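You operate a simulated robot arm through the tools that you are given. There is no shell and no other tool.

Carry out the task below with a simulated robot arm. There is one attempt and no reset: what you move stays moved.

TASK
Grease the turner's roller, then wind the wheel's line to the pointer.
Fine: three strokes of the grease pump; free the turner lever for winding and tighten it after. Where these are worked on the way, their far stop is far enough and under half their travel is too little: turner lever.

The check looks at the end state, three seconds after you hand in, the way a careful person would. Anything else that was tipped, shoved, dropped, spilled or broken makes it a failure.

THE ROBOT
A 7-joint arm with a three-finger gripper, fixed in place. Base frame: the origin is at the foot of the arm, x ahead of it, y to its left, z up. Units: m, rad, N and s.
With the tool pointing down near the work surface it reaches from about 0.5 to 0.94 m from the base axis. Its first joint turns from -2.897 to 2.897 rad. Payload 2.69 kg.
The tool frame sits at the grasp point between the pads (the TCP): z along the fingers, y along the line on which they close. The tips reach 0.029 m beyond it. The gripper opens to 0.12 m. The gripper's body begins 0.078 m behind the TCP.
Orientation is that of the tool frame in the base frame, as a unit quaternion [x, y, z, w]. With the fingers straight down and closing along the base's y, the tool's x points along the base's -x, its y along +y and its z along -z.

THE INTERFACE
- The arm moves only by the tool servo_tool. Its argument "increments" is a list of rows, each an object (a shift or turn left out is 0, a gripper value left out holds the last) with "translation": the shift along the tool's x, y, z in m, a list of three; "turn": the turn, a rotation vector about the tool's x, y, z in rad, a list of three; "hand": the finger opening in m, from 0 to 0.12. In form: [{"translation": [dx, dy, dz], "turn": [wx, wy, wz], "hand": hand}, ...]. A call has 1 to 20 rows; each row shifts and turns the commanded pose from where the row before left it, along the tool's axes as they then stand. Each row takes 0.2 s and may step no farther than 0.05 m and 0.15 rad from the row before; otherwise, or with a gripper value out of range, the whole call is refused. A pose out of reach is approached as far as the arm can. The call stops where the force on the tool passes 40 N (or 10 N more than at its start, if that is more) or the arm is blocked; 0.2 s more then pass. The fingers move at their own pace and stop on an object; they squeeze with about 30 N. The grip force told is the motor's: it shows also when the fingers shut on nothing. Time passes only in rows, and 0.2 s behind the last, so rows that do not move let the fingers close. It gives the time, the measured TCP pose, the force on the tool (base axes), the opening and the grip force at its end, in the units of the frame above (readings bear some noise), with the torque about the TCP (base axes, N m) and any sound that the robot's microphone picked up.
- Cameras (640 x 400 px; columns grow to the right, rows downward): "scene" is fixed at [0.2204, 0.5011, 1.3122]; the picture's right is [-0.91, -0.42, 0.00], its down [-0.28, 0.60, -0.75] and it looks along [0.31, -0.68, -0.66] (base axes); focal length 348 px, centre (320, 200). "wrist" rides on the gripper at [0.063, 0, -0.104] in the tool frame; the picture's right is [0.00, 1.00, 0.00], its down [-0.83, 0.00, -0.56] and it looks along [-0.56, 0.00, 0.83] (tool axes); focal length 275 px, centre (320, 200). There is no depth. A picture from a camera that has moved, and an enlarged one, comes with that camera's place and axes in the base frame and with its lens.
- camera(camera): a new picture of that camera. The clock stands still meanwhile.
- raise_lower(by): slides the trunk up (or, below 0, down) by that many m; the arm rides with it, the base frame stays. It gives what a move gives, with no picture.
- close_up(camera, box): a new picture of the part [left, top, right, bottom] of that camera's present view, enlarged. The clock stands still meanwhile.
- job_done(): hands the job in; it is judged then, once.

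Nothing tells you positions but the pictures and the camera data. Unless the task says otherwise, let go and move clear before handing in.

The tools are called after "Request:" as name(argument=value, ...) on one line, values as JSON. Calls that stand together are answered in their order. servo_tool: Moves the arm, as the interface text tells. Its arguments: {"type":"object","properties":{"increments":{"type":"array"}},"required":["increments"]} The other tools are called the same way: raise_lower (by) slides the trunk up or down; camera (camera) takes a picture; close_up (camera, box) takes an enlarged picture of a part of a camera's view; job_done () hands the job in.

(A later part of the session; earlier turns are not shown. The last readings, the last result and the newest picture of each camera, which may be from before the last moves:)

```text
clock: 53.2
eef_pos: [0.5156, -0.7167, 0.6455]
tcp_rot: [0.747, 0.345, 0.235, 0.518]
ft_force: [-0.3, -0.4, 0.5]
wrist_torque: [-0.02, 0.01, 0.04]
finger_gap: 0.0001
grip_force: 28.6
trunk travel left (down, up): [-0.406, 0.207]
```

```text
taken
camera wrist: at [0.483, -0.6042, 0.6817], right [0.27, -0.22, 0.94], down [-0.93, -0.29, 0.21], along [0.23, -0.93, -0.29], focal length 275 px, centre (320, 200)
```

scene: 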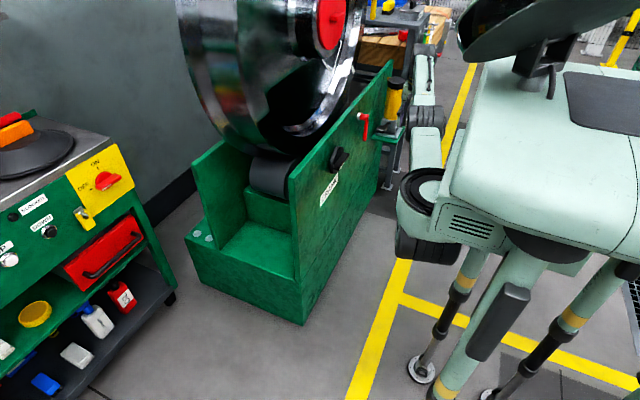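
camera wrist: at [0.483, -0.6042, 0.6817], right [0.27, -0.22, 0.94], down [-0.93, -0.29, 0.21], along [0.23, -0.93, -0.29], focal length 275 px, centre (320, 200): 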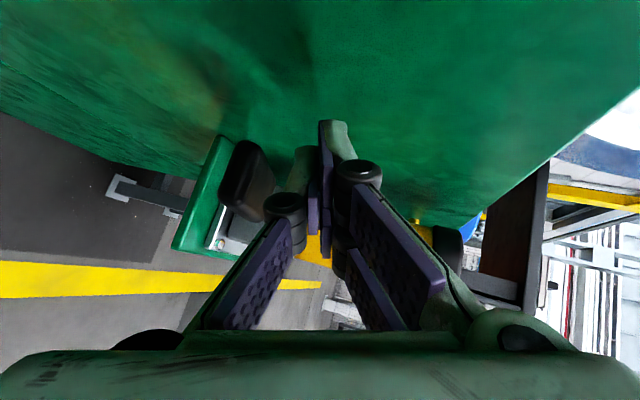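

I'm above the grip again with closed fingers. Pressing down now to the stop.

Request:
servo_tool(increments=[{"translation": [0, -0.0185, 0.0076]}, {"translation": [0, -0.0185, 0.0076]}, {"translation": [0, -0.0185, 0.0076]}, {"translation": [0, -0.0139, 0.0057]}, {"translation": [0, -0.0139, 0.0057]}, {"translation": [0, 0, 0]}])

Request:
close_up(camera="scene", box=[380, 72, 396, 82])

Request:
close_up(camera="scene", box=[350, 90, 430, 140])

```text
clock: 54.4
eef_pos: [0.516, -0.7182, 0.5726]
tcp_rot: [0.74, 0.343, 0.237, 0.528]
ft_force: [2.1, -4.7, 11.7]
wrist_torque: [-0.29, -0.11, -0.02]
finger_gap: 0.0002
grip_force: 28.5
trunk travel left (down, up): [-0.406, 0.207]
stopped in row 6: the force on the tool passed its limit at 44 N (the readings are from after the stop); the commanded pose is now the measured one
```

```text
16.00 times, centred on (388, 77) of scene
camera zoom: at [0.2204, 0.5011, 1.3122], right [-0.91, -0.42, 0.0], down [-0.28, 0.6, -0.75], along [0.31, -0.68, -0.66], focal length 5571 px, centre (-768, 2168)
```

zoom: 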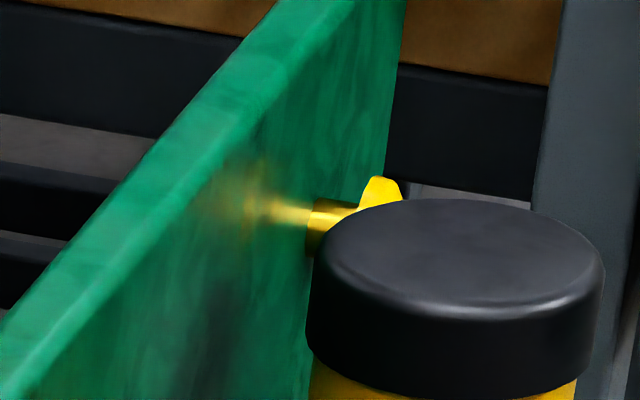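

```text
8.00 times, centred on (390, 115) of scene
camera zoom: at [0.2204, 0.5011, 1.3122], right [-0.91, -0.42, 0.0], down [-0.28, 0.6, -0.75], along [0.31, -0.68, -0.66], focal length 2785 px, centre (-240, 880)
```

zoom: 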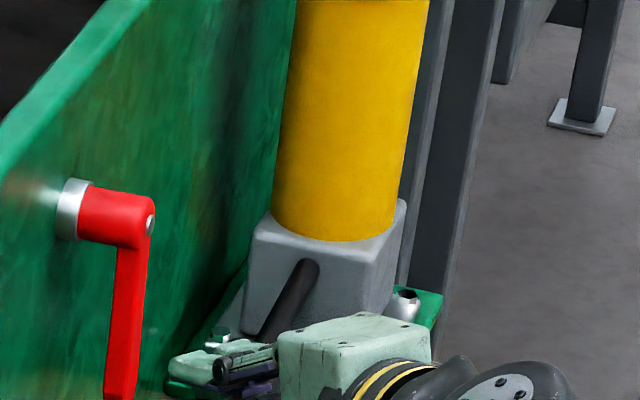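

The grease bead is clearly bigger now, so this press counted. I'll release and go back to the same viewpoint to measure it.

Request:
servo_tool(increments=[{"translation": [0, 0.0277, -0.0114]}, {"translation": [0, 0.0277, -0.0114]}, {"translation": [0, 0.0185, -0.0076]}, {"translation": [0, 0.037, -0.0152]}, {"translation": [0, 0.037, -0.0152]}, {"translation": [0, 0.037, -0.0152]}, {"translation": [-0.012, 0.037, -0.0152], "hand": 0.12}, {"translation": [-0.012, 0.037, -0.0152]}, {"translation": [-0.012, 0.037, -0.0152]}, {"translation": [-0.012, 0.037, -0.0152]}, {"translation": [-0.012, 0.037, -0.0152]}, {"translation": [0, 0, 0]}, {"translation": [0, 0, 0]}])

Request:
camera(camera="wrist")

Request:
close_up(camera="wrist", box=[200, 136, 240, 161])

Request:
close_up(camera="scene", box=[350, 70, 430, 140])

```text
clock: 57.2
eef_pos: [0.4643, -0.7466, 0.9652]
tcp_rot: [0.743, 0.343, 0.236, 0.524]
ft_force: [0.6, -0.4, 0.1]
wrist_torque: [0.0, 0.02, 0.01]
finger_gap: 0.1191
grip_force: 0.0
trunk travel left (down, up): [-0.406, 0.207]
```

```text
taken
camera wrist: at [0.4318, -0.6346, 1.0007], right [0.27, -0.21, 0.94], down [-0.94, -0.29, 0.2], along [0.23, -0.93, -0.27], focal length 275 px, centre (320, 200)
```

wrist: 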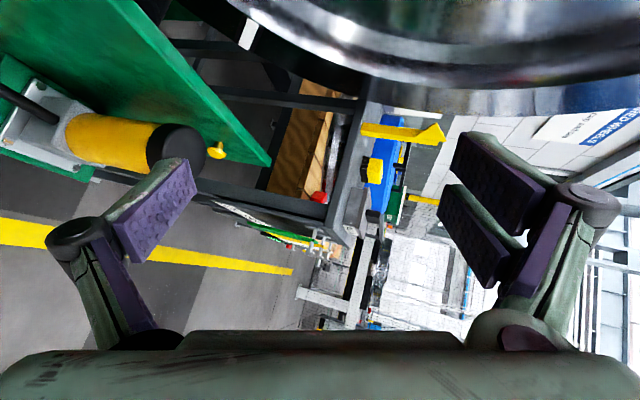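

```text
16.00 times, centred on (220, 148) of wrist
camera zoom: at [0.4318, -0.6346, 1.0007], right [0.27, -0.21, 0.94], down [-0.94, -0.29, 0.2], along [0.23, -0.93, -0.27], focal length 4404 px, centre (1920, 1024)
```

zoom: 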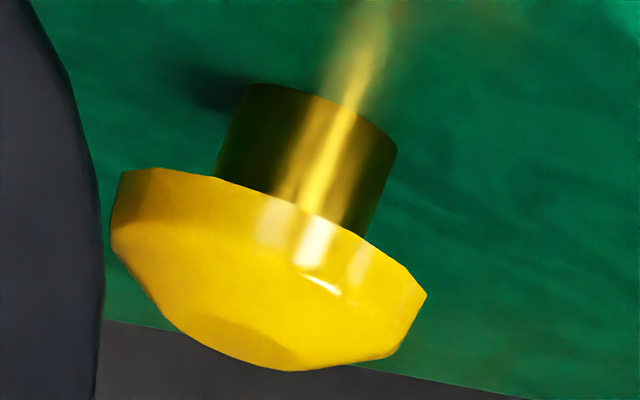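

```text
5.71 times, centred on (390, 105) of scene
camera zoom: at [0.2204, 0.5011, 1.3122], right [-0.91, -0.42, 0.0], down [-0.28, 0.6, -0.75], along [0.31, -0.68, -0.66], focal length 1990 px, centre (-80, 743)
```

zoom: 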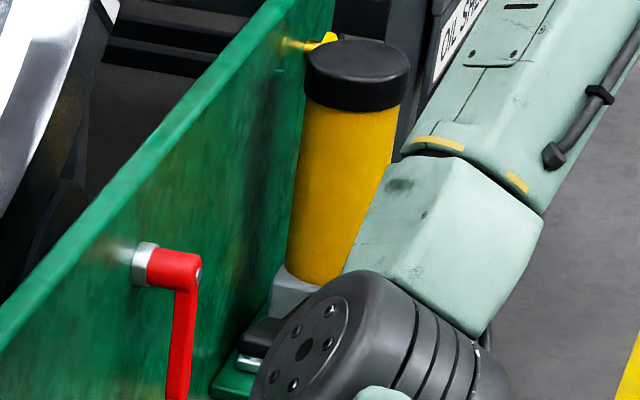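

The bead is larger than before, so each full press counts, and by my reckoning that makes three presses to the stop: one straddled and two from above. I'll check whether the roller's look or anything else shows the grease count.

Request:
close_up(camera="scene", box=[200, 100, 360, 200])

Request:
close_up(camera="wrist", box=[190, 130, 254, 170])

Request:
close_up(camera="scene", box=[376, 66, 408, 86])

Request:
close_up(camera="wrist", box=[0, 60, 160, 180])

```text
4.00 times, centred on (280, 150) of scene
camera zoom: at [0.2204, 0.5011, 1.3122], right [-0.91, -0.42, 0.0], down [-0.28, 0.6, -0.75], along [0.31, -0.68, -0.66], focal length 1393 px, centre (480, 400)
```

zoom: 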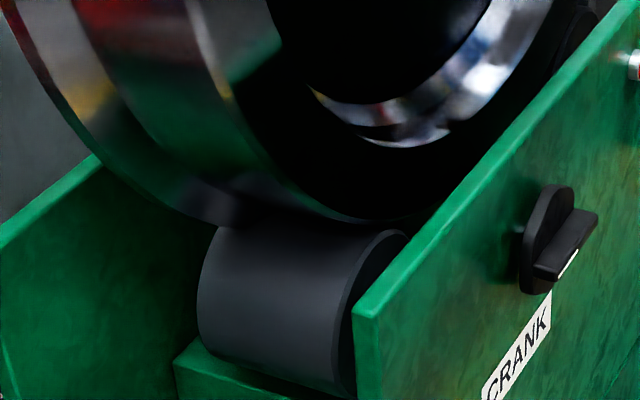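

```text
10.00 times, centred on (222, 150) of wrist
camera zoom: at [0.4318, -0.6346, 1.0007], right [0.27, -0.21, 0.94], down [-0.94, -0.29, 0.2], along [0.23, -0.93, -0.27], focal length 2753 px, centre (1300, 700)
```

zoom: 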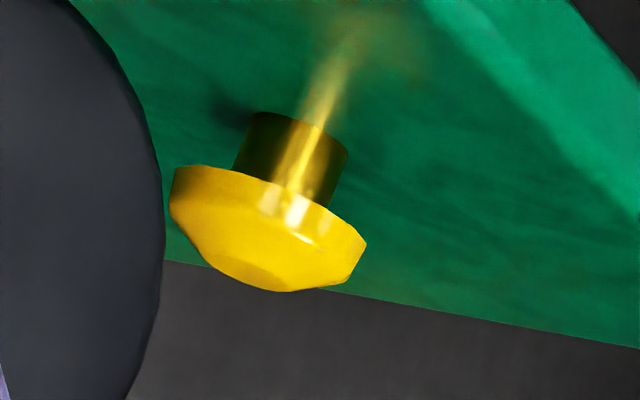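

```text
16.00 times, centred on (392, 76) of scene
camera zoom: at [0.2204, 0.5011, 1.3122], right [-0.91, -0.42, 0.0], down [-0.28, 0.6, -0.75], along [0.31, -0.68, -0.66], focal length 5571 px, centre (-832, 2184)
```

zoom: 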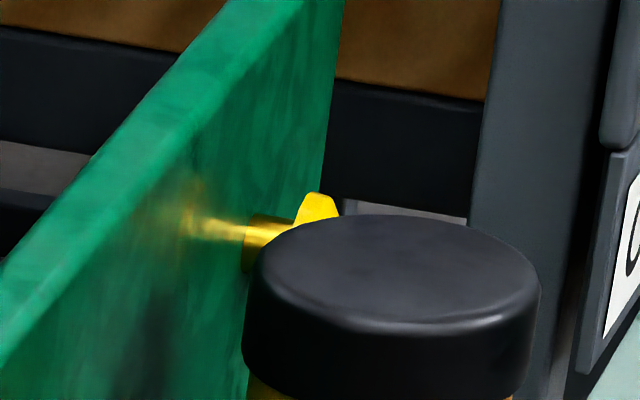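

```text
3.33 times, centred on (80, 120) of wrist
camera zoom: at [0.4318, -0.6346, 1.0007], right [0.27, -0.21, 0.94], down [-0.94, -0.29, 0.2], along [0.23, -0.93, -0.27], focal length 918 px, centre (1120, 467)
```

zoom: 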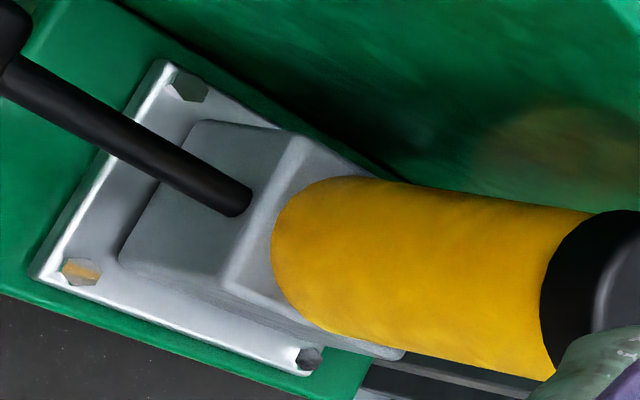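

I take the greasing as done: three presses to the stop, the handle back at rest and the bead grown. Next is the turner lever, so I'll come down to the front of it with closed fingers for a good look.

Request:
servo_tool(increments=[{"translation": [0.013, -0.0387, -0.0045], "hand": 0.0}, {"translation": [0.013, -0.0387, -0.0045]}, {"translation": [0.013, -0.0387, -0.0045]}, {"translation": [0.013, -0.0387, -0.0045]}, {"translation": [0.013, -0.0387, -0.0045]}, {"translation": [0.013, -0.0387, -0.0045]}, {"translation": [0.013, -0.0387, -0.0045]}, {"translation": [0, 0, 0]}])

Request:
camera(camera="wrist")

Request:
close_up(camera="scene", box=[320, 90, 400, 140])

```text
clock: 59.0
eef_pos: [0.4311, -0.6015, 0.7216]
tcp_rot: [0.742, 0.344, 0.236, 0.524]
ft_force: [-0.9, 0.2, -0.1]
wrist_torque: [-0.01, 0.0, 0.02]
finger_gap: 0.0
grip_force: 17.5
trunk travel left (down, up): [-0.406, 0.207]
```

```text
taken
camera wrist: at [0.3996, -0.4885, 0.7563], right [0.27, -0.21, 0.94], down [-0.94, -0.29, 0.2], along [0.23, -0.93, -0.27], focal length 275 px, centre (320, 200)
```

wrist: 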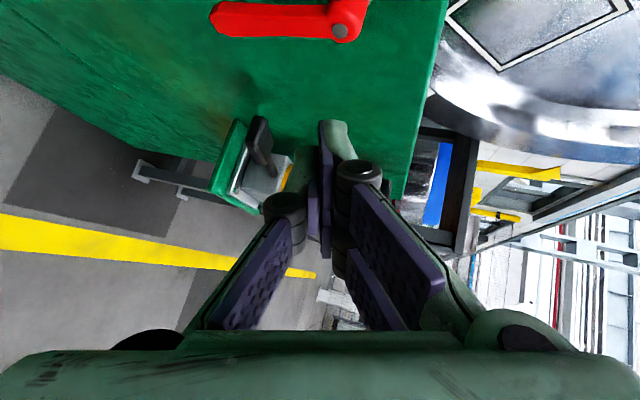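

```text
8.00 times, centred on (360, 115) of scene
camera zoom: at [0.2204, 0.5011, 1.3122], right [-0.91, -0.42, 0.0], down [-0.28, 0.6, -0.75], along [0.31, -0.68, -0.66], focal length 2785 px, centre (0, 880)
```

zoom: 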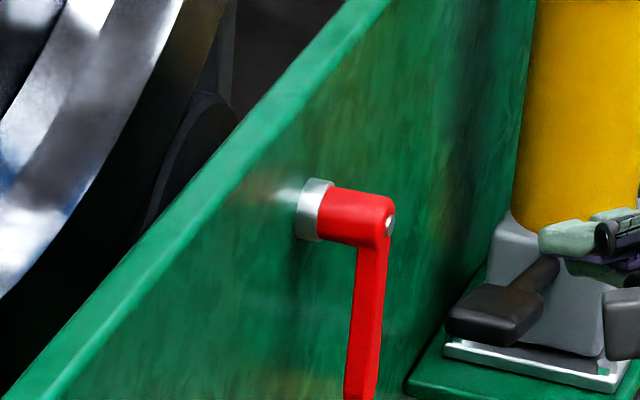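

The lever's axis is near y=-0.626, z=0.69, with its arm hanging down about 10 cm to z≈0.59 at x≈0.545. I'll roll the hand a quarter turn so the fingers can straddle the hanging arm left and right with the camera above.

Request:
servo_tool(increments=[{"turn": [0.0187, 0.0305, 0.1322]}, {"turn": [0.0187, 0.0305, 0.1322]}, {"turn": [0.0187, 0.0305, 0.1322]}, {"turn": [0.0187, 0.0305, 0.1322]}, {"turn": [0.0187, 0.0305, 0.1322]}, {"turn": [0.0187, 0.0305, 0.1322]}, {"turn": [0.0187, 0.0305, 0.1322]}, {"turn": [0.0187, 0.0305, 0.1322]}, {"turn": [0.0187, 0.0305, 0.1322]}, {"turn": [0.0187, 0.0305, 0.1322]}, {"turn": [0.0187, 0.0305, 0.1322]}, {"translation": [0, 0, 0], "hand": 0.06}])

Request:
camera(camera="wrist")

Request:
close_up(camera="scene", box=[320, 60, 480, 160])

```text
clock: 61.6
eef_pos: [0.4318, -0.6026, 0.7198]
tcp_rot: [0.781, -0.138, 0.6, 0.105]
ft_force: [-0.3, 0.8, -0.3]
wrist_torque: [-0.01, -0.02, 0.02]
finger_gap: 0.0266
grip_force: 0.1
trunk travel left (down, up): [-0.406, 0.207]
```

```text
taken
camera wrist: at [0.3528, -0.5738, 0.8097], right [-0.34, -0.94, 0.0], down [-0.71, 0.25, -0.66], along [0.62, -0.22, -0.75], focal length 275 px, centre (320, 200)
```

wrist: 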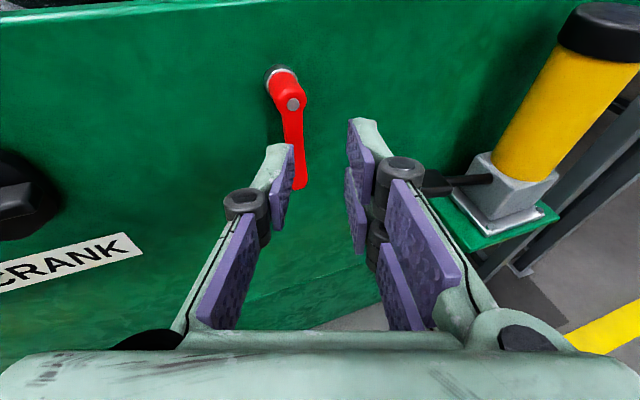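

```text
4.00 times, centred on (400, 110) of scene
camera zoom: at [0.2204, 0.5011, 1.3122], right [-0.91, -0.42, 0.0], down [-0.28, 0.6, -0.75], along [0.31, -0.68, -0.66], focal length 1393 px, centre (0, 560)
```

zoom: 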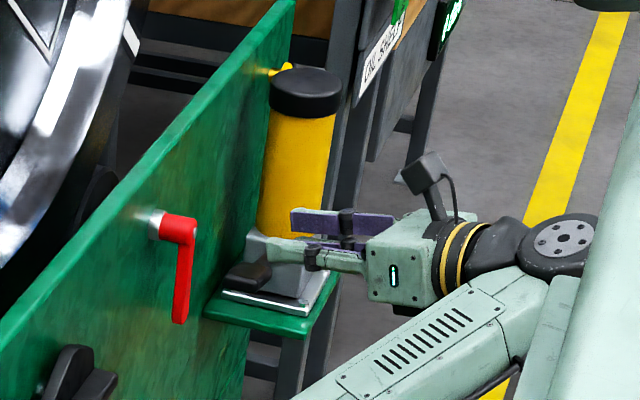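

The roll worked, and I have an upright view with the lever hanging right ahead of the fingers. I'll move down in front of its lower end with the fingers open 6 cm, then check before advancing.

Request:
servo_tool(increments=[{"translation": [-0.0358, -0.0111, 0.0192]}, {"translation": [-0.0358, -0.0111, 0.0192]}, {"translation": [0, 0, 0]}])

Request:
camera(camera="wrist")

```text
clock: 62.4
eef_pos: [0.4552, -0.5887, 0.6427]
tcp_rot: [0.781, -0.137, 0.6, 0.105]
ft_force: [0.6, -0.5, -0.6]
wrist_torque: [0.0, 0.03, -0.01]
finger_gap: 0.0603
grip_force: 0.0
trunk travel left (down, up): [-0.406, 0.207]
```

```text
taken
camera wrist: at [0.3768, -0.5594, 0.7308], right [-0.34, -0.94, 0.0], down [-0.71, 0.25, -0.66], along [0.62, -0.23, -0.75], focal length 275 px, centre (320, 200)
```

wrist: 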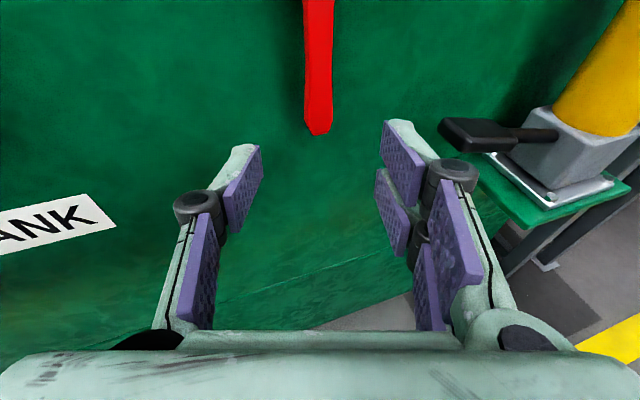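

The lever's end is centred between the fingers. I'll advance to straddle it, stopping short of the plate.

Request:
servo_tool(increments=[{"translation": [0, 0, 0.03]}, {"translation": [0, 0, 0.03]}, {"translation": [0, 0, 0.027]}, {"translation": [0, 0, 0]}])

Request:
camera(camera="wrist")

```text
clock: 63.4
eef_pos: [0.5354, -0.6134, 0.6189]
tcp_rot: [0.782, -0.137, 0.599, 0.105]
ft_force: [0.0, -1.0, 0.1]
wrist_torque: [-0.03, 0.01, 0.02]
finger_gap: 0.06
grip_force: 0.0
trunk travel left (down, up): [-0.406, 0.207]
```

```text
taken
camera wrist: at [0.4567, -0.5847, 0.7072], right [-0.34, -0.94, 0.0], down [-0.71, 0.25, -0.66], along [0.62, -0.23, -0.75], focal length 275 px, centre (320, 200)
```

wrist: 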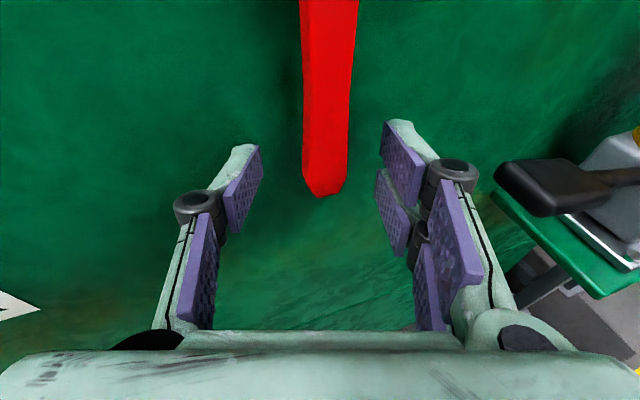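

The lever arm is between the pads and aligned with them. I'll grip it and see how the readings settle.

Request:
servo_tool(increments=[{"hand": 0.0}, {"translation": [0, 0, 0]}, {"translation": [0, 0, 0]}, {"translation": [0, 0, 0]}, {"translation": [0, 0, 0]}])

Request:
camera(camera="wrist")

```text
clock: 64.6
eef_pos: [0.5348, -0.6153, 0.6184]
tcp_rot: [0.781, -0.138, 0.599, 0.106]
ft_force: [1.0, -25.6, 0.5]
wrist_torque: [0.26, 0.09, -0.12]
finger_gap: 0.0216
grip_force: 43.0
trunk travel left (down, up): [-0.406, 0.207]
```

```text
taken
camera wrist: at [0.4553, -0.5857, 0.7073], right [-0.34, -0.94, 0.0], down [-0.71, 0.26, -0.66], along [0.62, -0.23, -0.75], focal length 275 px, centre (320, 200)
```

wrist: 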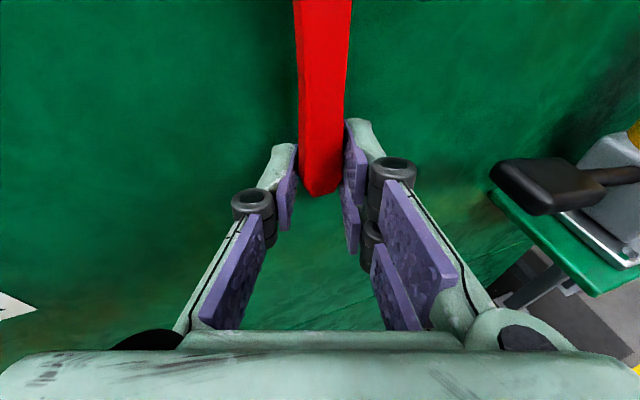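

It is gripped, and the hand feels about 26 N because the arm is slightly off-centre toward +y: the lever did not yield that way, so that may be its tight stop. I'll relieve the offset and try turning it gently the other way, the tip toward the pump.

Request:
servo_tool(increments=[{"translation": [0, 0.0056, 0.002]}, {"translation": [0.0007, 0.0072, 0.0025], "turn": [-0.0244, 0.0342, -0.0908]}, {"translation": [0.0007, 0.0072, 0.0025], "turn": [-0.0244, 0.0342, -0.0908]}, {"translation": [0, 0, 0]}])

Request:
camera(camera="wrist")

```text
clock: 65.6
eef_pos: [0.5344, -0.6365, 0.6204]
tcp_rot: [0.767, -0.075, 0.611, 0.183]
ft_force: [-11.0, 12.4, 4.3]
wrist_torque: [-0.8, -0.82, 0.64]
finger_gap: 0.0215
grip_force: 45.0
trunk travel left (down, up): [-0.406, 0.207]
```

```text
taken
camera wrist: at [0.4555, -0.5904, 0.7014], right [-0.34, -0.92, 0.19], down [-0.71, 0.11, -0.7], along [0.62, -0.37, -0.69], focal length 275 px, centre (320, 200)
```

wrist: 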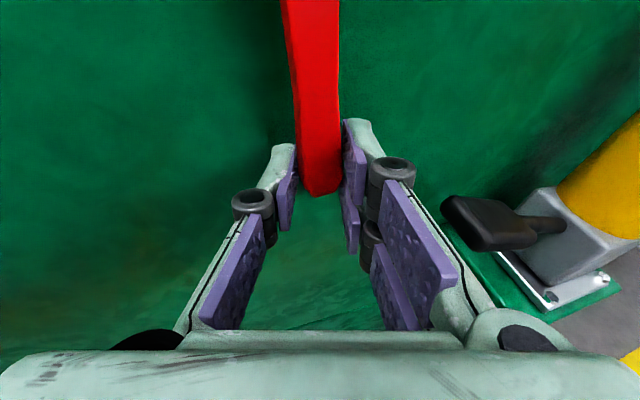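

The lever is turning this way: its end moved about 2 cm toward the pump with moderate resistance. I'll continue along the arc.

Request:
servo_tool(increments=[{"translation": [0.0007, 0.0076, 0.002], "turn": [-0.0244, 0.0342, -0.0908]}, {"translation": [0.0007, 0.0076, 0.002], "turn": [-0.0244, 0.0342, -0.0908]}, {"translation": [0.0007, 0.0076, 0.002], "turn": [-0.0244, 0.0342, -0.0908]}, {"translation": [0.0007, 0.0076, 0.002], "turn": [-0.0244, 0.0342, -0.0908]}, {"translation": [0, 0, 0]}])

Request:
camera(camera="wrist")

Request:
close_up(camera="scene", box=[320, 80, 448, 160])

```text
clock: 66.8
eef_pos: [0.5342, -0.6656, 0.6329]
tcp_rot: [0.714, 0.048, 0.615, 0.332]
ft_force: [4.7, 4.3, 10.4]
wrist_torque: [0.05, 0.45, -0.18]
finger_gap: 0.0212
grip_force: 44.6
trunk travel left (down, up): [-0.406, 0.207]
```

```text
taken
camera wrist: at [0.4553, -0.5923, 0.6895], right [-0.34, -0.77, 0.54], down [-0.71, -0.17, -0.69], along [0.62, -0.61, -0.49], focal length 275 px, centre (320, 200)
```

wrist: 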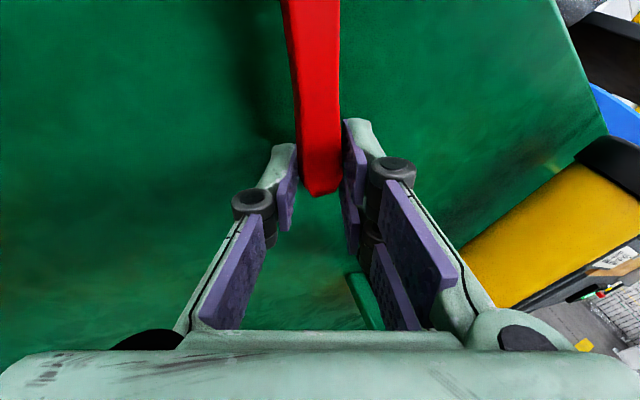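

```text
5.00 times, centred on (384, 120) of scene
camera zoom: at [0.2204, 0.5011, 1.3122], right [-0.91, -0.42, 0.0], down [-0.28, 0.6, -0.75], along [0.31, -0.68, -0.66], focal length 1741 px, centre (0, 600)
```

zoom: 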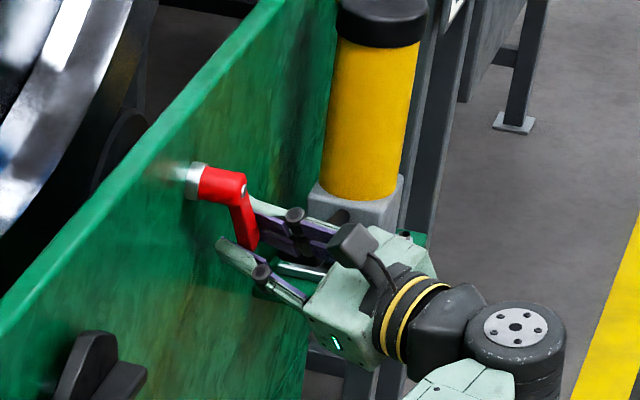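

The lever has turned about 35° and still moves easily. I'll keep following the arc.

Request:
servo_tool(increments=[{"translation": [0.0007, 0.0076, 0.002], "turn": [-0.0244, 0.0342, -0.0908]}, {"translation": [0.0007, 0.0076, 0.002], "turn": [-0.0244, 0.0342, -0.0908]}, {"translation": [0.0007, 0.0076, 0.002], "turn": [-0.0244, 0.0342, -0.0908]}, {"translation": [0.0007, 0.0076, 0.002], "turn": [-0.0244, 0.0342, -0.0908]}, {"translation": [0, 0, 0]}])

Request:
camera(camera="wrist")

Request:
close_up(camera="scene", box=[320, 80, 448, 160])

```text
clock: 68.0
eef_pos: [0.5345, -0.6865, 0.6528]
tcp_rot: [0.635, 0.17, 0.594, 0.464]
ft_force: [20.3, 14.5, 6.6]
wrist_torque: [-0.27, 0.09, 0.35]
finger_gap: 0.0212
grip_force: 45.1
trunk travel left (down, up): [-0.406, 0.207]
```

```text
taken
camera wrist: at [0.4548, -0.5981, 0.6774], right [-0.34, -0.51, 0.8], down [-0.71, -0.42, -0.57], along [0.62, -0.75, -0.21], focal length 275 px, centre (320, 200)
```

wrist: 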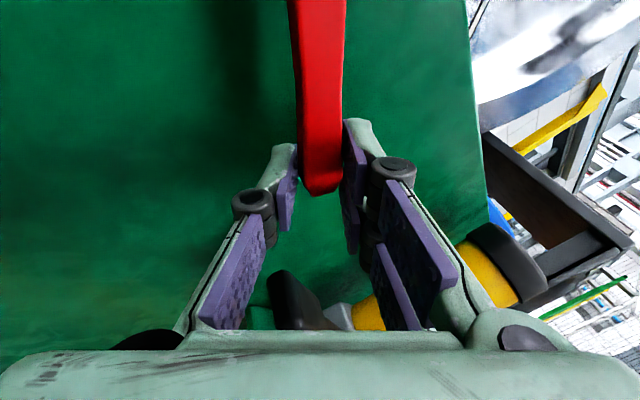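

```text
5.00 times, centred on (384, 120) of scene
camera zoom: at [0.2204, 0.5011, 1.3122], right [-0.91, -0.42, 0.0], down [-0.28, 0.6, -0.75], along [0.31, -0.68, -0.66], focal length 1741 px, centre (0, 600)
```

zoom: 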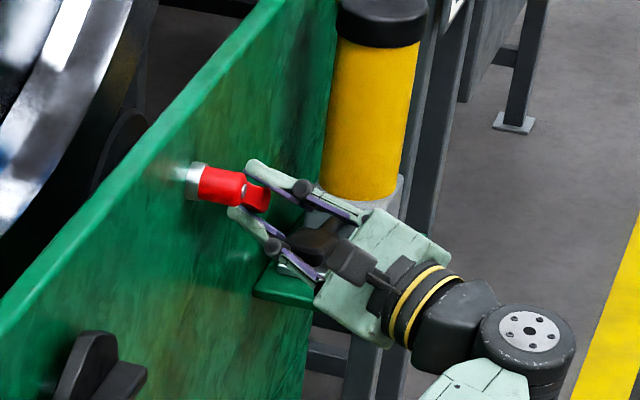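

The lever is at about 57°, and the pull I feel is mostly my path running slightly outside its arc, not resistance. I'll correct the radius and continue to find the far stop.

Request:
servo_tool(increments=[{"translation": [0.0051, -0.0016, 0.0036]}, {"translation": [0.0007, 0.007, 0.0024], "turn": [-0.0244, 0.0342, -0.0908]}, {"translation": [0.0007, 0.007, 0.0024], "turn": [-0.0244, 0.0342, -0.0908]}, {"translation": [0.0007, 0.007, 0.0024], "turn": [-0.0244, 0.0342, -0.0908]}, {"translation": [0, 0, 0]}])

Request:
camera(camera="wrist")

Request:
close_up(camera="scene", box=[320, 80, 448, 160])

```text
clock: 69.2
eef_pos: [0.5346, -0.6975, 0.6745]
tcp_rot: [0.558, 0.251, 0.559, 0.559]
ft_force: [5.3, -15.1, 0.7]
wrist_torque: [0.35, 0.48, -0.95]
finger_gap: 0.0214
grip_force: 45.3
trunk travel left (down, up): [-0.406, 0.207]
```

```text
taken
camera wrist: at [0.4558, -0.6045, 0.671], right [-0.34, -0.25, 0.91], down [-0.71, -0.56, -0.42], along [0.61, -0.79, 0.02], focal length 275 px, centre (320, 200)
```

wrist: 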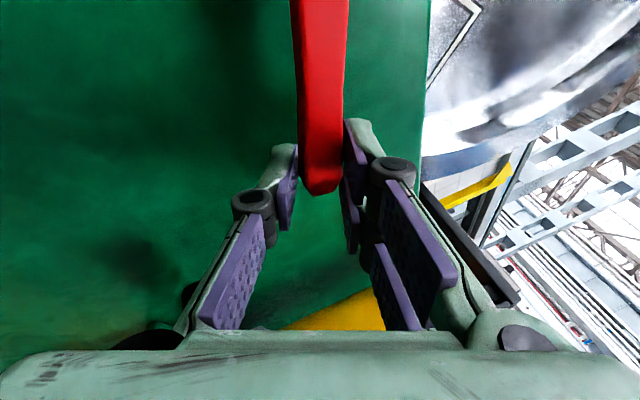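

```text
5.00 times, centred on (384, 120) of scene
camera zoom: at [0.2204, 0.5011, 1.3122], right [-0.91, -0.42, 0.0], down [-0.28, 0.6, -0.75], along [0.31, -0.68, -0.66], focal length 1741 px, centre (0, 600)
```

zoom: 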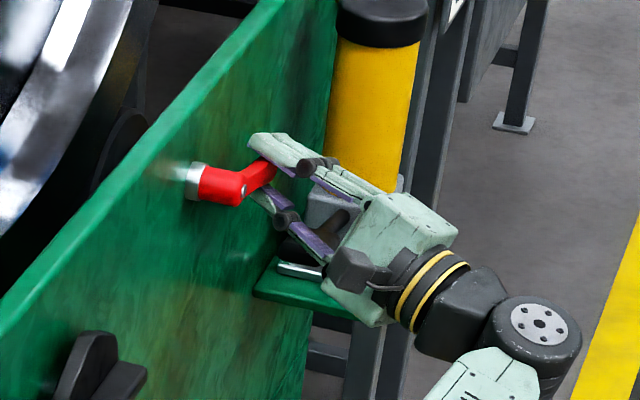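

The lever is at about 75° and still turning. I'll correct the radius outward a little and go on carefully toward 90°.

Request:
servo_tool(increments=[{"translation": [-0.0025, 0.0002, 0.0015]}, {"translation": [0.0003, 0.0075, 0.0022], "turn": [-0.0244, 0.0342, -0.0908]}, {"translation": [0.0003, 0.0075, 0.0022], "turn": [-0.0244, 0.0342, -0.0908]}, {"translation": [0, 0, 0]}])

Request:
camera(camera="wrist")

Request:
close_up(camera="scene", box=[320, 80, 448, 160])

```text
clock: 70.2
eef_pos: [0.5349, -0.7008, 0.6912]
tcp_rot: [0.497, 0.309, 0.534, 0.611]
ft_force: [-22.2, 24.9, 2.0]
wrist_torque: [-0.14, -0.02, 0.61]
finger_gap: 0.0213
grip_force: 45.0
trunk travel left (down, up): [-0.406, 0.207]
```

```text
taken
camera wrist: at [0.4554, -0.6116, 0.6688], right [-0.34, -0.06, 0.94], down [-0.71, -0.64, -0.3], along [0.62, -0.76, 0.18], focal length 275 px, centre (320, 200)
```

wrist: 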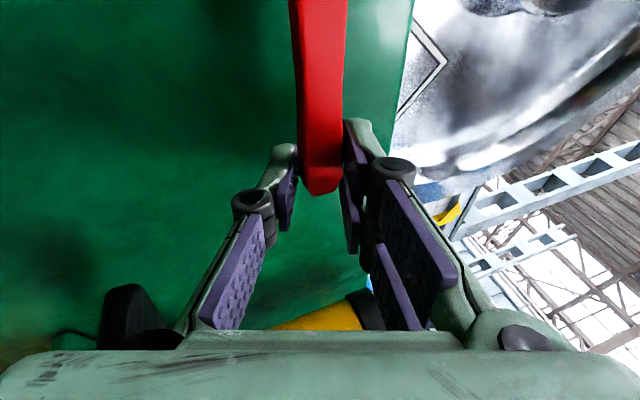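

```text
5.00 times, centred on (384, 120) of scene
camera zoom: at [0.2204, 0.5011, 1.3122], right [-0.91, -0.42, 0.0], down [-0.28, 0.6, -0.75], along [0.31, -0.68, -0.66], focal length 1741 px, centre (0, 600)
```

zoom: 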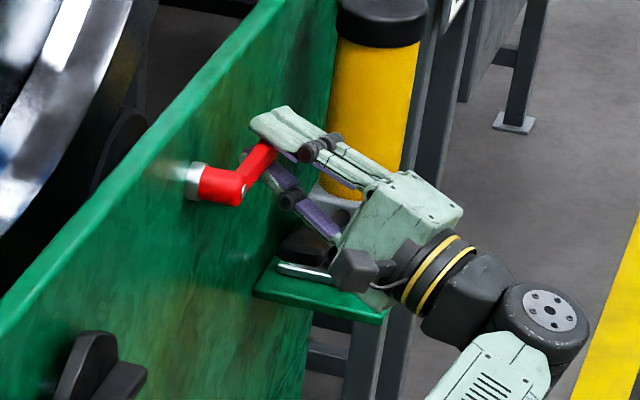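

The lever is near 87° with no stop felt; the sideways forces come from my grip fighting its arc. I'll loosen the fingers to a straddle so only the lower finger pushes, and continue.

Request:
servo_tool(increments=[{"hand": 0.036}, {"translation": [0, 0, 0]}, {"translation": [0, 0, 0]}])

Request:
camera(camera="wrist")

```text
clock: 71.0
eef_pos: [0.5367, -0.7024, 0.6902]
tcp_rot: [0.5, 0.308, 0.533, 0.609]
ft_force: [-0.2, 0.1, 0.5]
wrist_torque: [0.01, 0.02, 0.02]
finger_gap: 0.036
grip_force: 0.0
trunk travel left (down, up): [-0.406, 0.207]
```

```text
taken
camera wrist: at [0.4567, -0.6122, 0.6672], right [-0.34, -0.06, 0.94], down [-0.71, -0.64, -0.3], along [0.62, -0.77, 0.17], focal length 275 px, centre (320, 200)
```

wrist: 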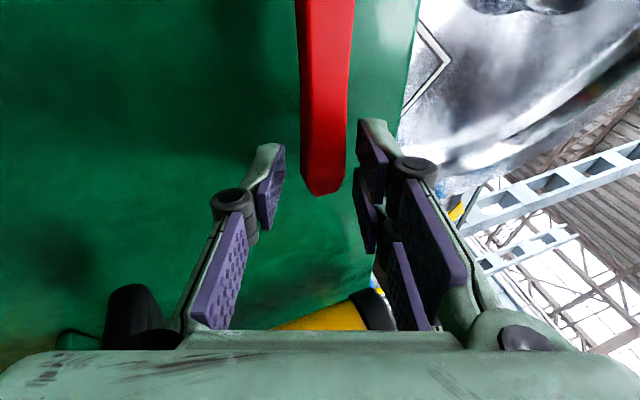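

The fingers straddle the lever loosely with zero force and it stays where it is. I'll push on upward with the lower finger without rolling further, to find where the travel ends.

Request:
servo_tool(increments=[{"translation": [0.0053, 0.0115, 0.0029]}, {"translation": [0.0053, 0.0115, 0.0029]}, {"translation": [0, 0, 0]}])

Request:
camera(camera="wrist")

Request:
close_up(camera="scene", box=[320, 80, 448, 160])

```text
clock: 71.8
eef_pos: [0.5366, -0.696, 0.7101]
tcp_rot: [0.502, 0.308, 0.533, 0.608]
ft_force: [-0.2, -3.0, -18.1]
wrist_torque: [-0.19, 0.25, -0.12]
finger_gap: 0.0472
grip_force: 8.4
trunk travel left (down, up): [-0.406, 0.207]
```

```text
taken
camera wrist: at [0.4571, -0.6062, 0.6884], right [-0.34, -0.07, 0.94], down [-0.71, -0.64, -0.3], along [0.62, -0.77, 0.17], focal length 275 px, centre (320, 200)
```

wrist: 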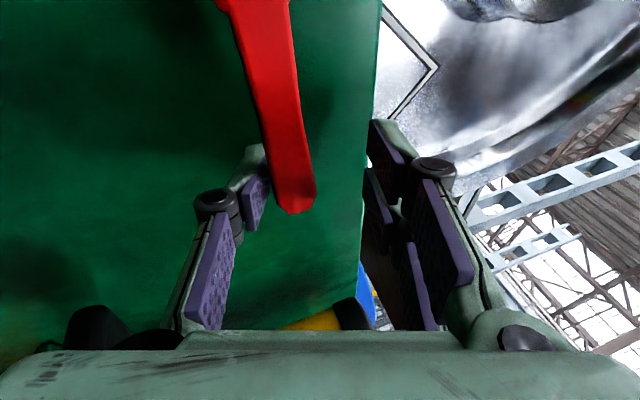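

```text
5.00 times, centred on (384, 120) of scene
camera zoom: at [0.2204, 0.5011, 1.3122], right [-0.91, -0.42, 0.0], down [-0.28, 0.6, -0.75], along [0.31, -0.68, -0.66], focal length 1741 px, centre (0, 600)
```

zoom: 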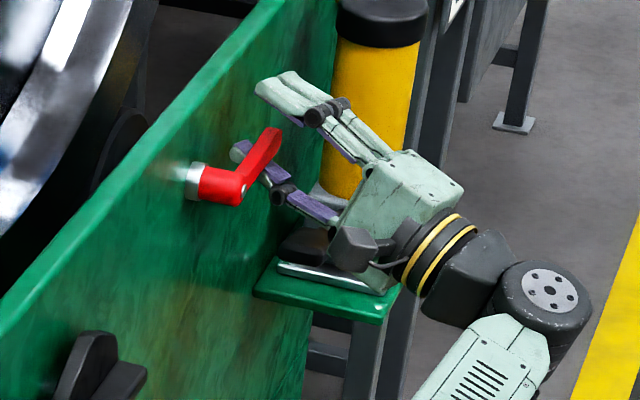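

The lever is now about horizontal (~92°) and pushes back with 18 N, so this looks like its far stop. I'll back the finger off, open the hand and withdraw without touching the lever.

Request:
servo_tool(increments=[{"translation": [-0.0008, -0.009, -0.0028], "hand": 0.06}, {"translation": [0, 0, 0]}, {"translation": [0, 0, 0]}, {"translation": [0, 0, -0.04]}, {"translation": [0, 0, -0.04]}, {"translation": [0, 0, -0.03]}, {"translation": [0, 0, 0]}])

Request:
camera(camera="wrist")

Request:
close_up(camera="scene", box=[320, 80, 448, 160])

```text
clock: 73.4
eef_pos: [0.4327, -0.664, 0.6689]
tcp_rot: [0.5, 0.308, 0.533, 0.61]
ft_force: [0.0, -0.1, 0.4]
wrist_torque: [0.0, -0.04, 0.02]
finger_gap: 0.0601
grip_force: 0.0
trunk travel left (down, up): [-0.406, 0.207]
```

```text
taken
camera wrist: at [0.3553, -0.5746, 0.6457], right [-0.34, -0.06, 0.94], down [-0.71, -0.64, -0.3], along [0.62, -0.77, 0.17], focal length 275 px, centre (320, 200)
```

wrist: 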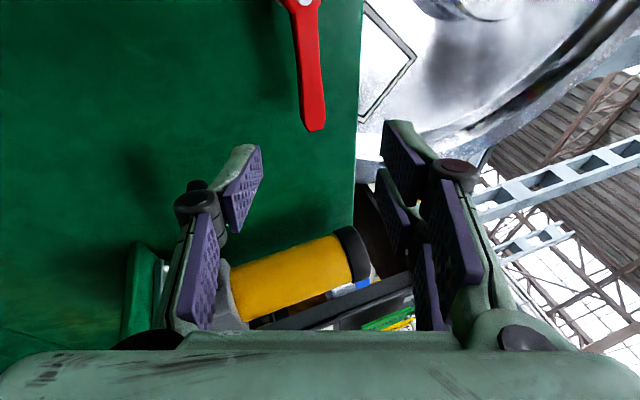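

```text
5.00 times, centred on (384, 120) of scene
camera zoom: at [0.2204, 0.5011, 1.3122], right [-0.91, -0.42, 0.0], down [-0.28, 0.6, -0.75], along [0.31, -0.68, -0.66], focal length 1741 px, centre (0, 600)
```

zoom: 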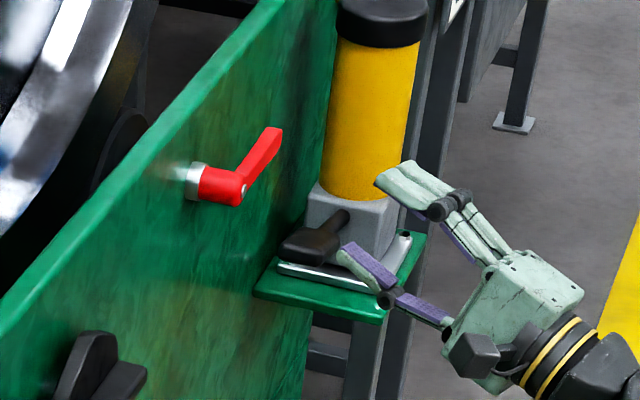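

The lever stays horizontal toward the pump, freed, and the pump handle is at rest. Next is the crank: I'll square the tool to +x and slide along the front to stand before the crank knob.

Request:
servo_tool(increments=[{"turn": [0.0845, 0.0678, -0.029], "hand": 0.06}, {"turn": [0.0845, 0.0678, -0.029]}, {"turn": [0.0845, 0.0678, -0.029]}, {"turn": [0.0845, 0.0678, -0.029]}, {"translation": [0.04, 0, 0]}, {"translation": [0.04, 0, 0]}, {"translation": [0.04, 0, 0]}, {"translation": [0.04, 0, 0]}, {"translation": [0, 0, 0]}])

Request:
camera(camera="wrist")

Request:
camera(camera="scene")

```text
clock: 75.4
eef_pos: [0.4357, -0.5043, 0.6699]
tcp_rot: [0.499, 0.5, 0.501, 0.499]
ft_force: [0.1, -0.7, 1.1]
wrist_torque: [-0.04, 0.03, -0.01]
finger_gap: 0.0599
grip_force: 0.2
trunk travel left (down, up): [-0.406, 0.207]
```

```text
taken
camera wrist: at [0.3327, -0.441, 0.6703], right [0.0, 0.0, 1.0], down [-0.55, -0.83, 0.0], along [0.83, -0.55, 0.0], focal length 275 px, centre (320, 200)
```

wrist: 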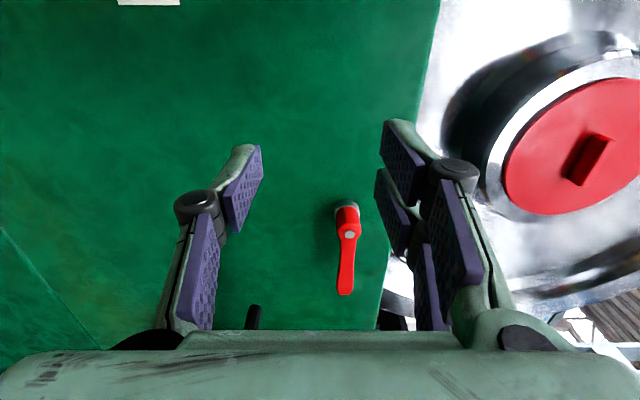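

```text
taken
```

scene: 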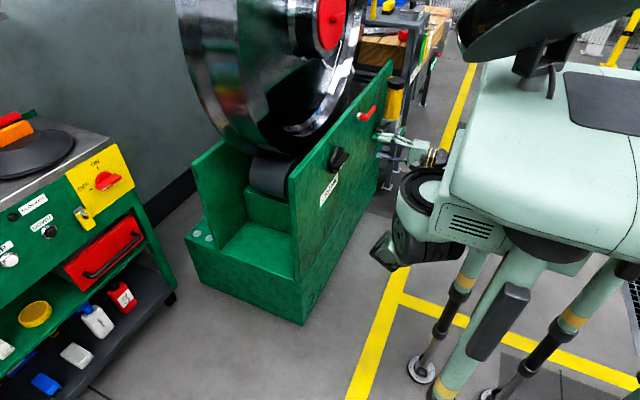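

All clear so far, with the elbow hanging low but away from the turner. I'll continue toward the crank.

Request:
servo_tool(increments=[{"translation": [0.04, -0.004, 0]}, {"translation": [0.04, -0.004, 0]}, {"translation": [0.042, -0.004, 0]}, {"translation": [0, 0, 0]}])

Request:
camera(camera="wrist")

Request:
close_up(camera="scene", box=[290, 110, 450, 290])

```text
clock: 76.4
eef_pos: [0.4447, -0.3928, 0.7442]
tcp_rot: [0.436, 0.502, 0.497, 0.557]
ft_force: [0.5, -0.9, -0.7]
wrist_torque: [0.02, 0.01, 0.0]
finger_gap: 0.0598
grip_force: 0.1
trunk travel left (down, up): [-0.406, 0.207]
stopped in row 4: the arm was blocked; the commanded pose is now the measured one
```

```text
taken
camera wrist: at [0.3421, -0.3308, 0.7253], right [-0.11, 0.13, 0.98], down [-0.55, -0.83, 0.05], along [0.83, -0.54, 0.17], focal length 275 px, centre (320, 200)
```

wrist: 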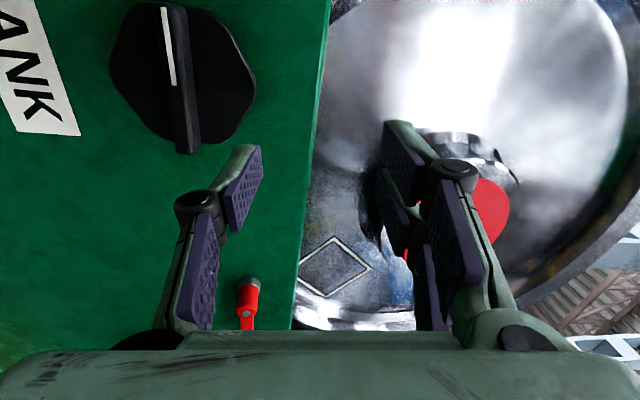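

```text
2.22 times, centred on (370, 200) of scene
camera zoom: at [0.2204, 0.5011, 1.3122], right [-0.91, -0.42, 0.0], down [-0.28, 0.6, -0.75], along [0.31, -0.68, -0.66], focal length 774 px, centre (209, 200)
```

zoom: 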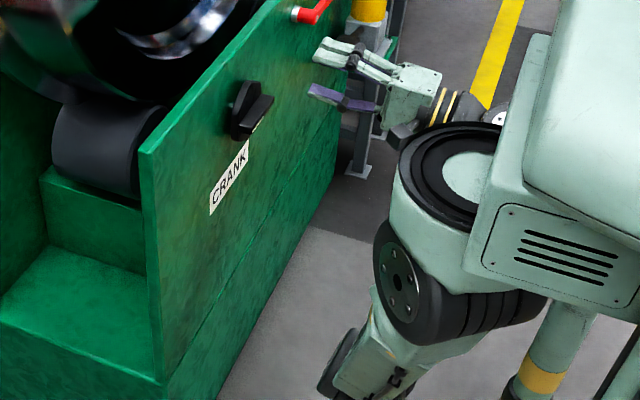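

The arm is blocked by its own shoulder here: the forearm is folded too close to the body. I'll back off toward -y and raise the trunk, so the arm can reach down to the crank with more room.

Request:
servo_tool(increments=[{"translation": [-0.04, 0, 0.0]}, {"translation": [-0.04, 0, 0.0]}, {"translation": [-0.03, 0, 0.0]}, {"translation": [0, 0, 0]}])

Request:
raise_lower(by=0.2)

Request:
camera(camera="scene")

```text
clock: 77.4
eef_pos: [0.4544, -0.5049, 0.74]
tcp_rot: [0.442, 0.506, 0.495, 0.551]
ft_force: [0.0, -0.2, -0.3]
wrist_torque: [-0.02, 0.01, 0.02]
finger_gap: 0.0601
grip_force: 0.0
trunk travel left (down, up): [-0.406, 0.207]
```

```text
clock: 79.5
eef_pos: [0.454, -0.5048, 0.9392]
tcp_rot: [0.442, 0.505, 0.495, 0.551]
ft_force: [-0.4, 0.6, 0.1]
wrist_torque: [-0.01, -0.02, -0.05]
finger_gap: 0.0603
grip_force: 0.0
trunk travel left (down, up): [-0.606, 0.007]
```

```text
taken
```

scene: 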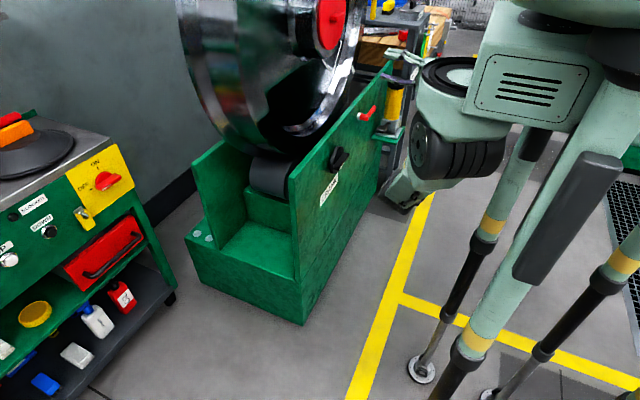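

The trunk is up with plenty of room. I'll square the tool to +x again and lower the hand in front of the plate to crank height, keeping to the -y side of the crank.

Request:
servo_tool(increments=[{"turn": [0.099, -0.007, 0.119]}, {"translation": [0, -0.04, 0.005]}, {"translation": [0, -0.04, 0.005]}, {"translation": [0, -0.04, 0.005]}, {"translation": [0, -0.04, 0.005]}, {"translation": [0, -0.04, 0.005]}, {"translation": [0, -0.04, 0.0]}, {"translation": [0, -0.04, 0]}, {"translation": [0, 0, 0]}])

Request:
camera(camera="wrist")

Request:
camera(camera="scene")

```text
refused: row 1 steps farther than a row can; nothing moved
```

```text
taken
camera wrist: at [0.3501, -0.4436, 0.9214], right [-0.1, 0.12, 0.99], down [-0.55, -0.83, 0.05], along [0.83, -0.54, 0.15], focal length 275 px, centre (320, 200)
```

wrist: 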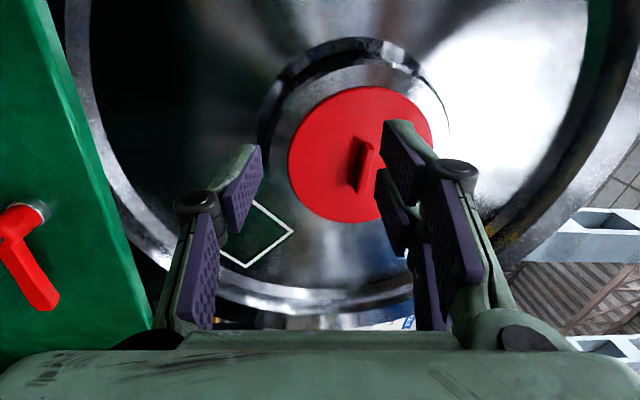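

```text
taken
```

scene: 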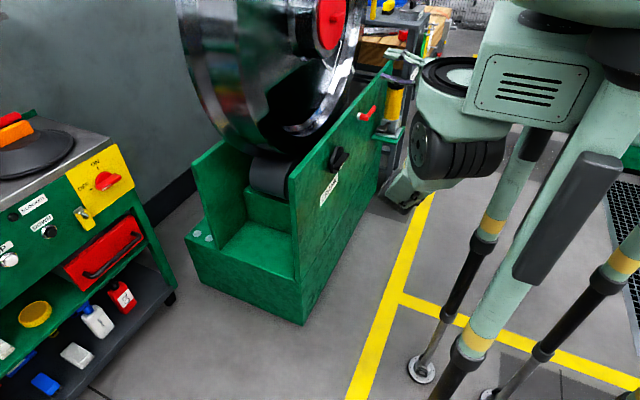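

The turn in that row was slightly too large and nothing moved, so the view is unchanged. I'll split it and lower the hand.

Request:
servo_tool(increments=[{"turn": [0.05, -0.0035, 0.06]}, {"turn": [0.05, -0.0035, 0.06]}, {"translation": [0, -0.04, 0.005]}, {"translation": [0, -0.04, 0.005]}, {"translation": [0, -0.04, 0.005]}, {"translation": [0, -0.04, 0.005]}, {"translation": [0, -0.04, 0.005]}, {"translation": [0, -0.04, 0.0]}, {"translation": [0, -0.04, 0]}, {"translation": [0, 0, 0]}])

Request:
camera(camera="wrist")

Request:
camera(camera="scene")

```text
clock: 81.8
eef_pos: [0.4787, -0.5104, 0.6581]
tcp_rot: [0.501, 0.5, 0.5, 0.5]
ft_force: [0.4, 0.5, -1.0]
wrist_torque: [-0.01, -0.01, -0.01]
finger_gap: 0.06
grip_force: 0.1
trunk travel left (down, up): [-0.606, 0.007]
```

```text
taken
camera wrist: at [0.376, -0.4467, 0.6589], right [0.0, 0.0, 1.0], down [-0.56, -0.83, 0.0], along [0.83, -0.56, 0.0], focal length 275 px, centre (320, 200)
```

wrist: 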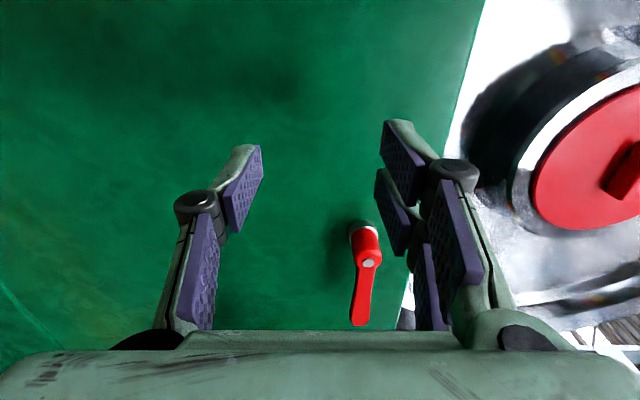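

```text
taken
```

scene: 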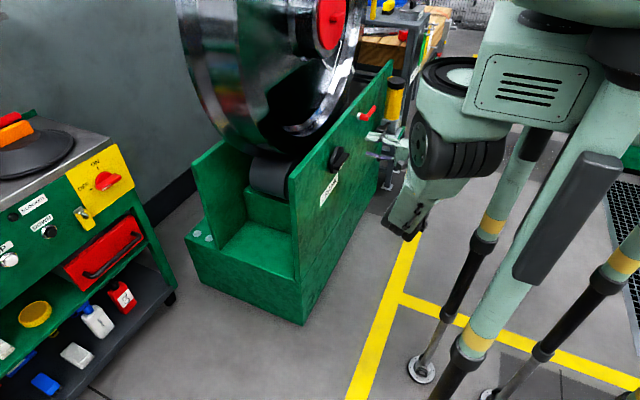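

Good: the hand is at crank height and clear. I'll slide toward the crank.

Request:
servo_tool(increments=[{"translation": [0.035, 0, 0]}, {"translation": [0.035, 0, 0]}, {"translation": [0.03, 0, 0]}, {"translation": [0, 0, 0]}])

Request:
camera(camera="wrist")

Request:
close_up(camera="scene", box=[290, 60, 530, 260])

```text
clock: 82.8
eef_pos: [0.479, -0.405, 0.6592]
tcp_rot: [0.5, 0.5, 0.501, 0.5]
ft_force: [0.4, -1.0, 0.7]
wrist_torque: [-0.03, 0.04, -0.04]
finger_gap: 0.0601
grip_force: 0.1
trunk travel left (down, up): [-0.606, 0.007]
```

```text
taken
camera wrist: at [0.3751, -0.341, 0.6597], right [0.0, 0.0, 1.0], down [-0.56, -0.83, 0.0], along [0.83, -0.56, 0.0], focal length 275 px, centre (320, 200)
```

wrist: 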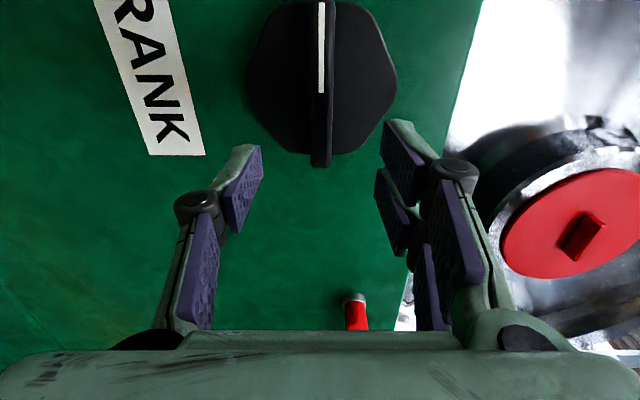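

```text
2.00 times, centred on (410, 160) of scene
camera zoom: at [0.2204, 0.5011, 1.3122], right [-0.91, -0.42, 0.0], down [-0.28, 0.6, -0.75], along [0.31, -0.68, -0.66], focal length 696 px, centre (140, 280)
```

zoom: 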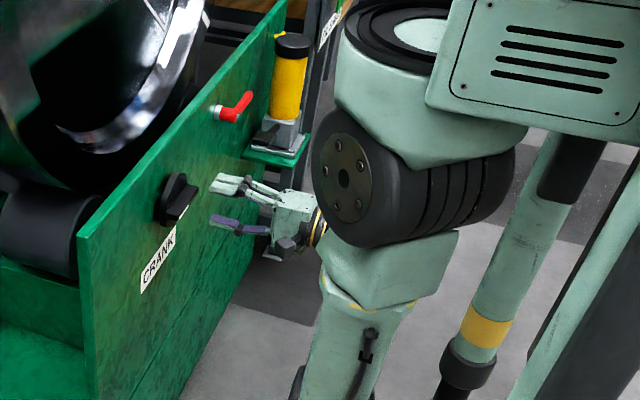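

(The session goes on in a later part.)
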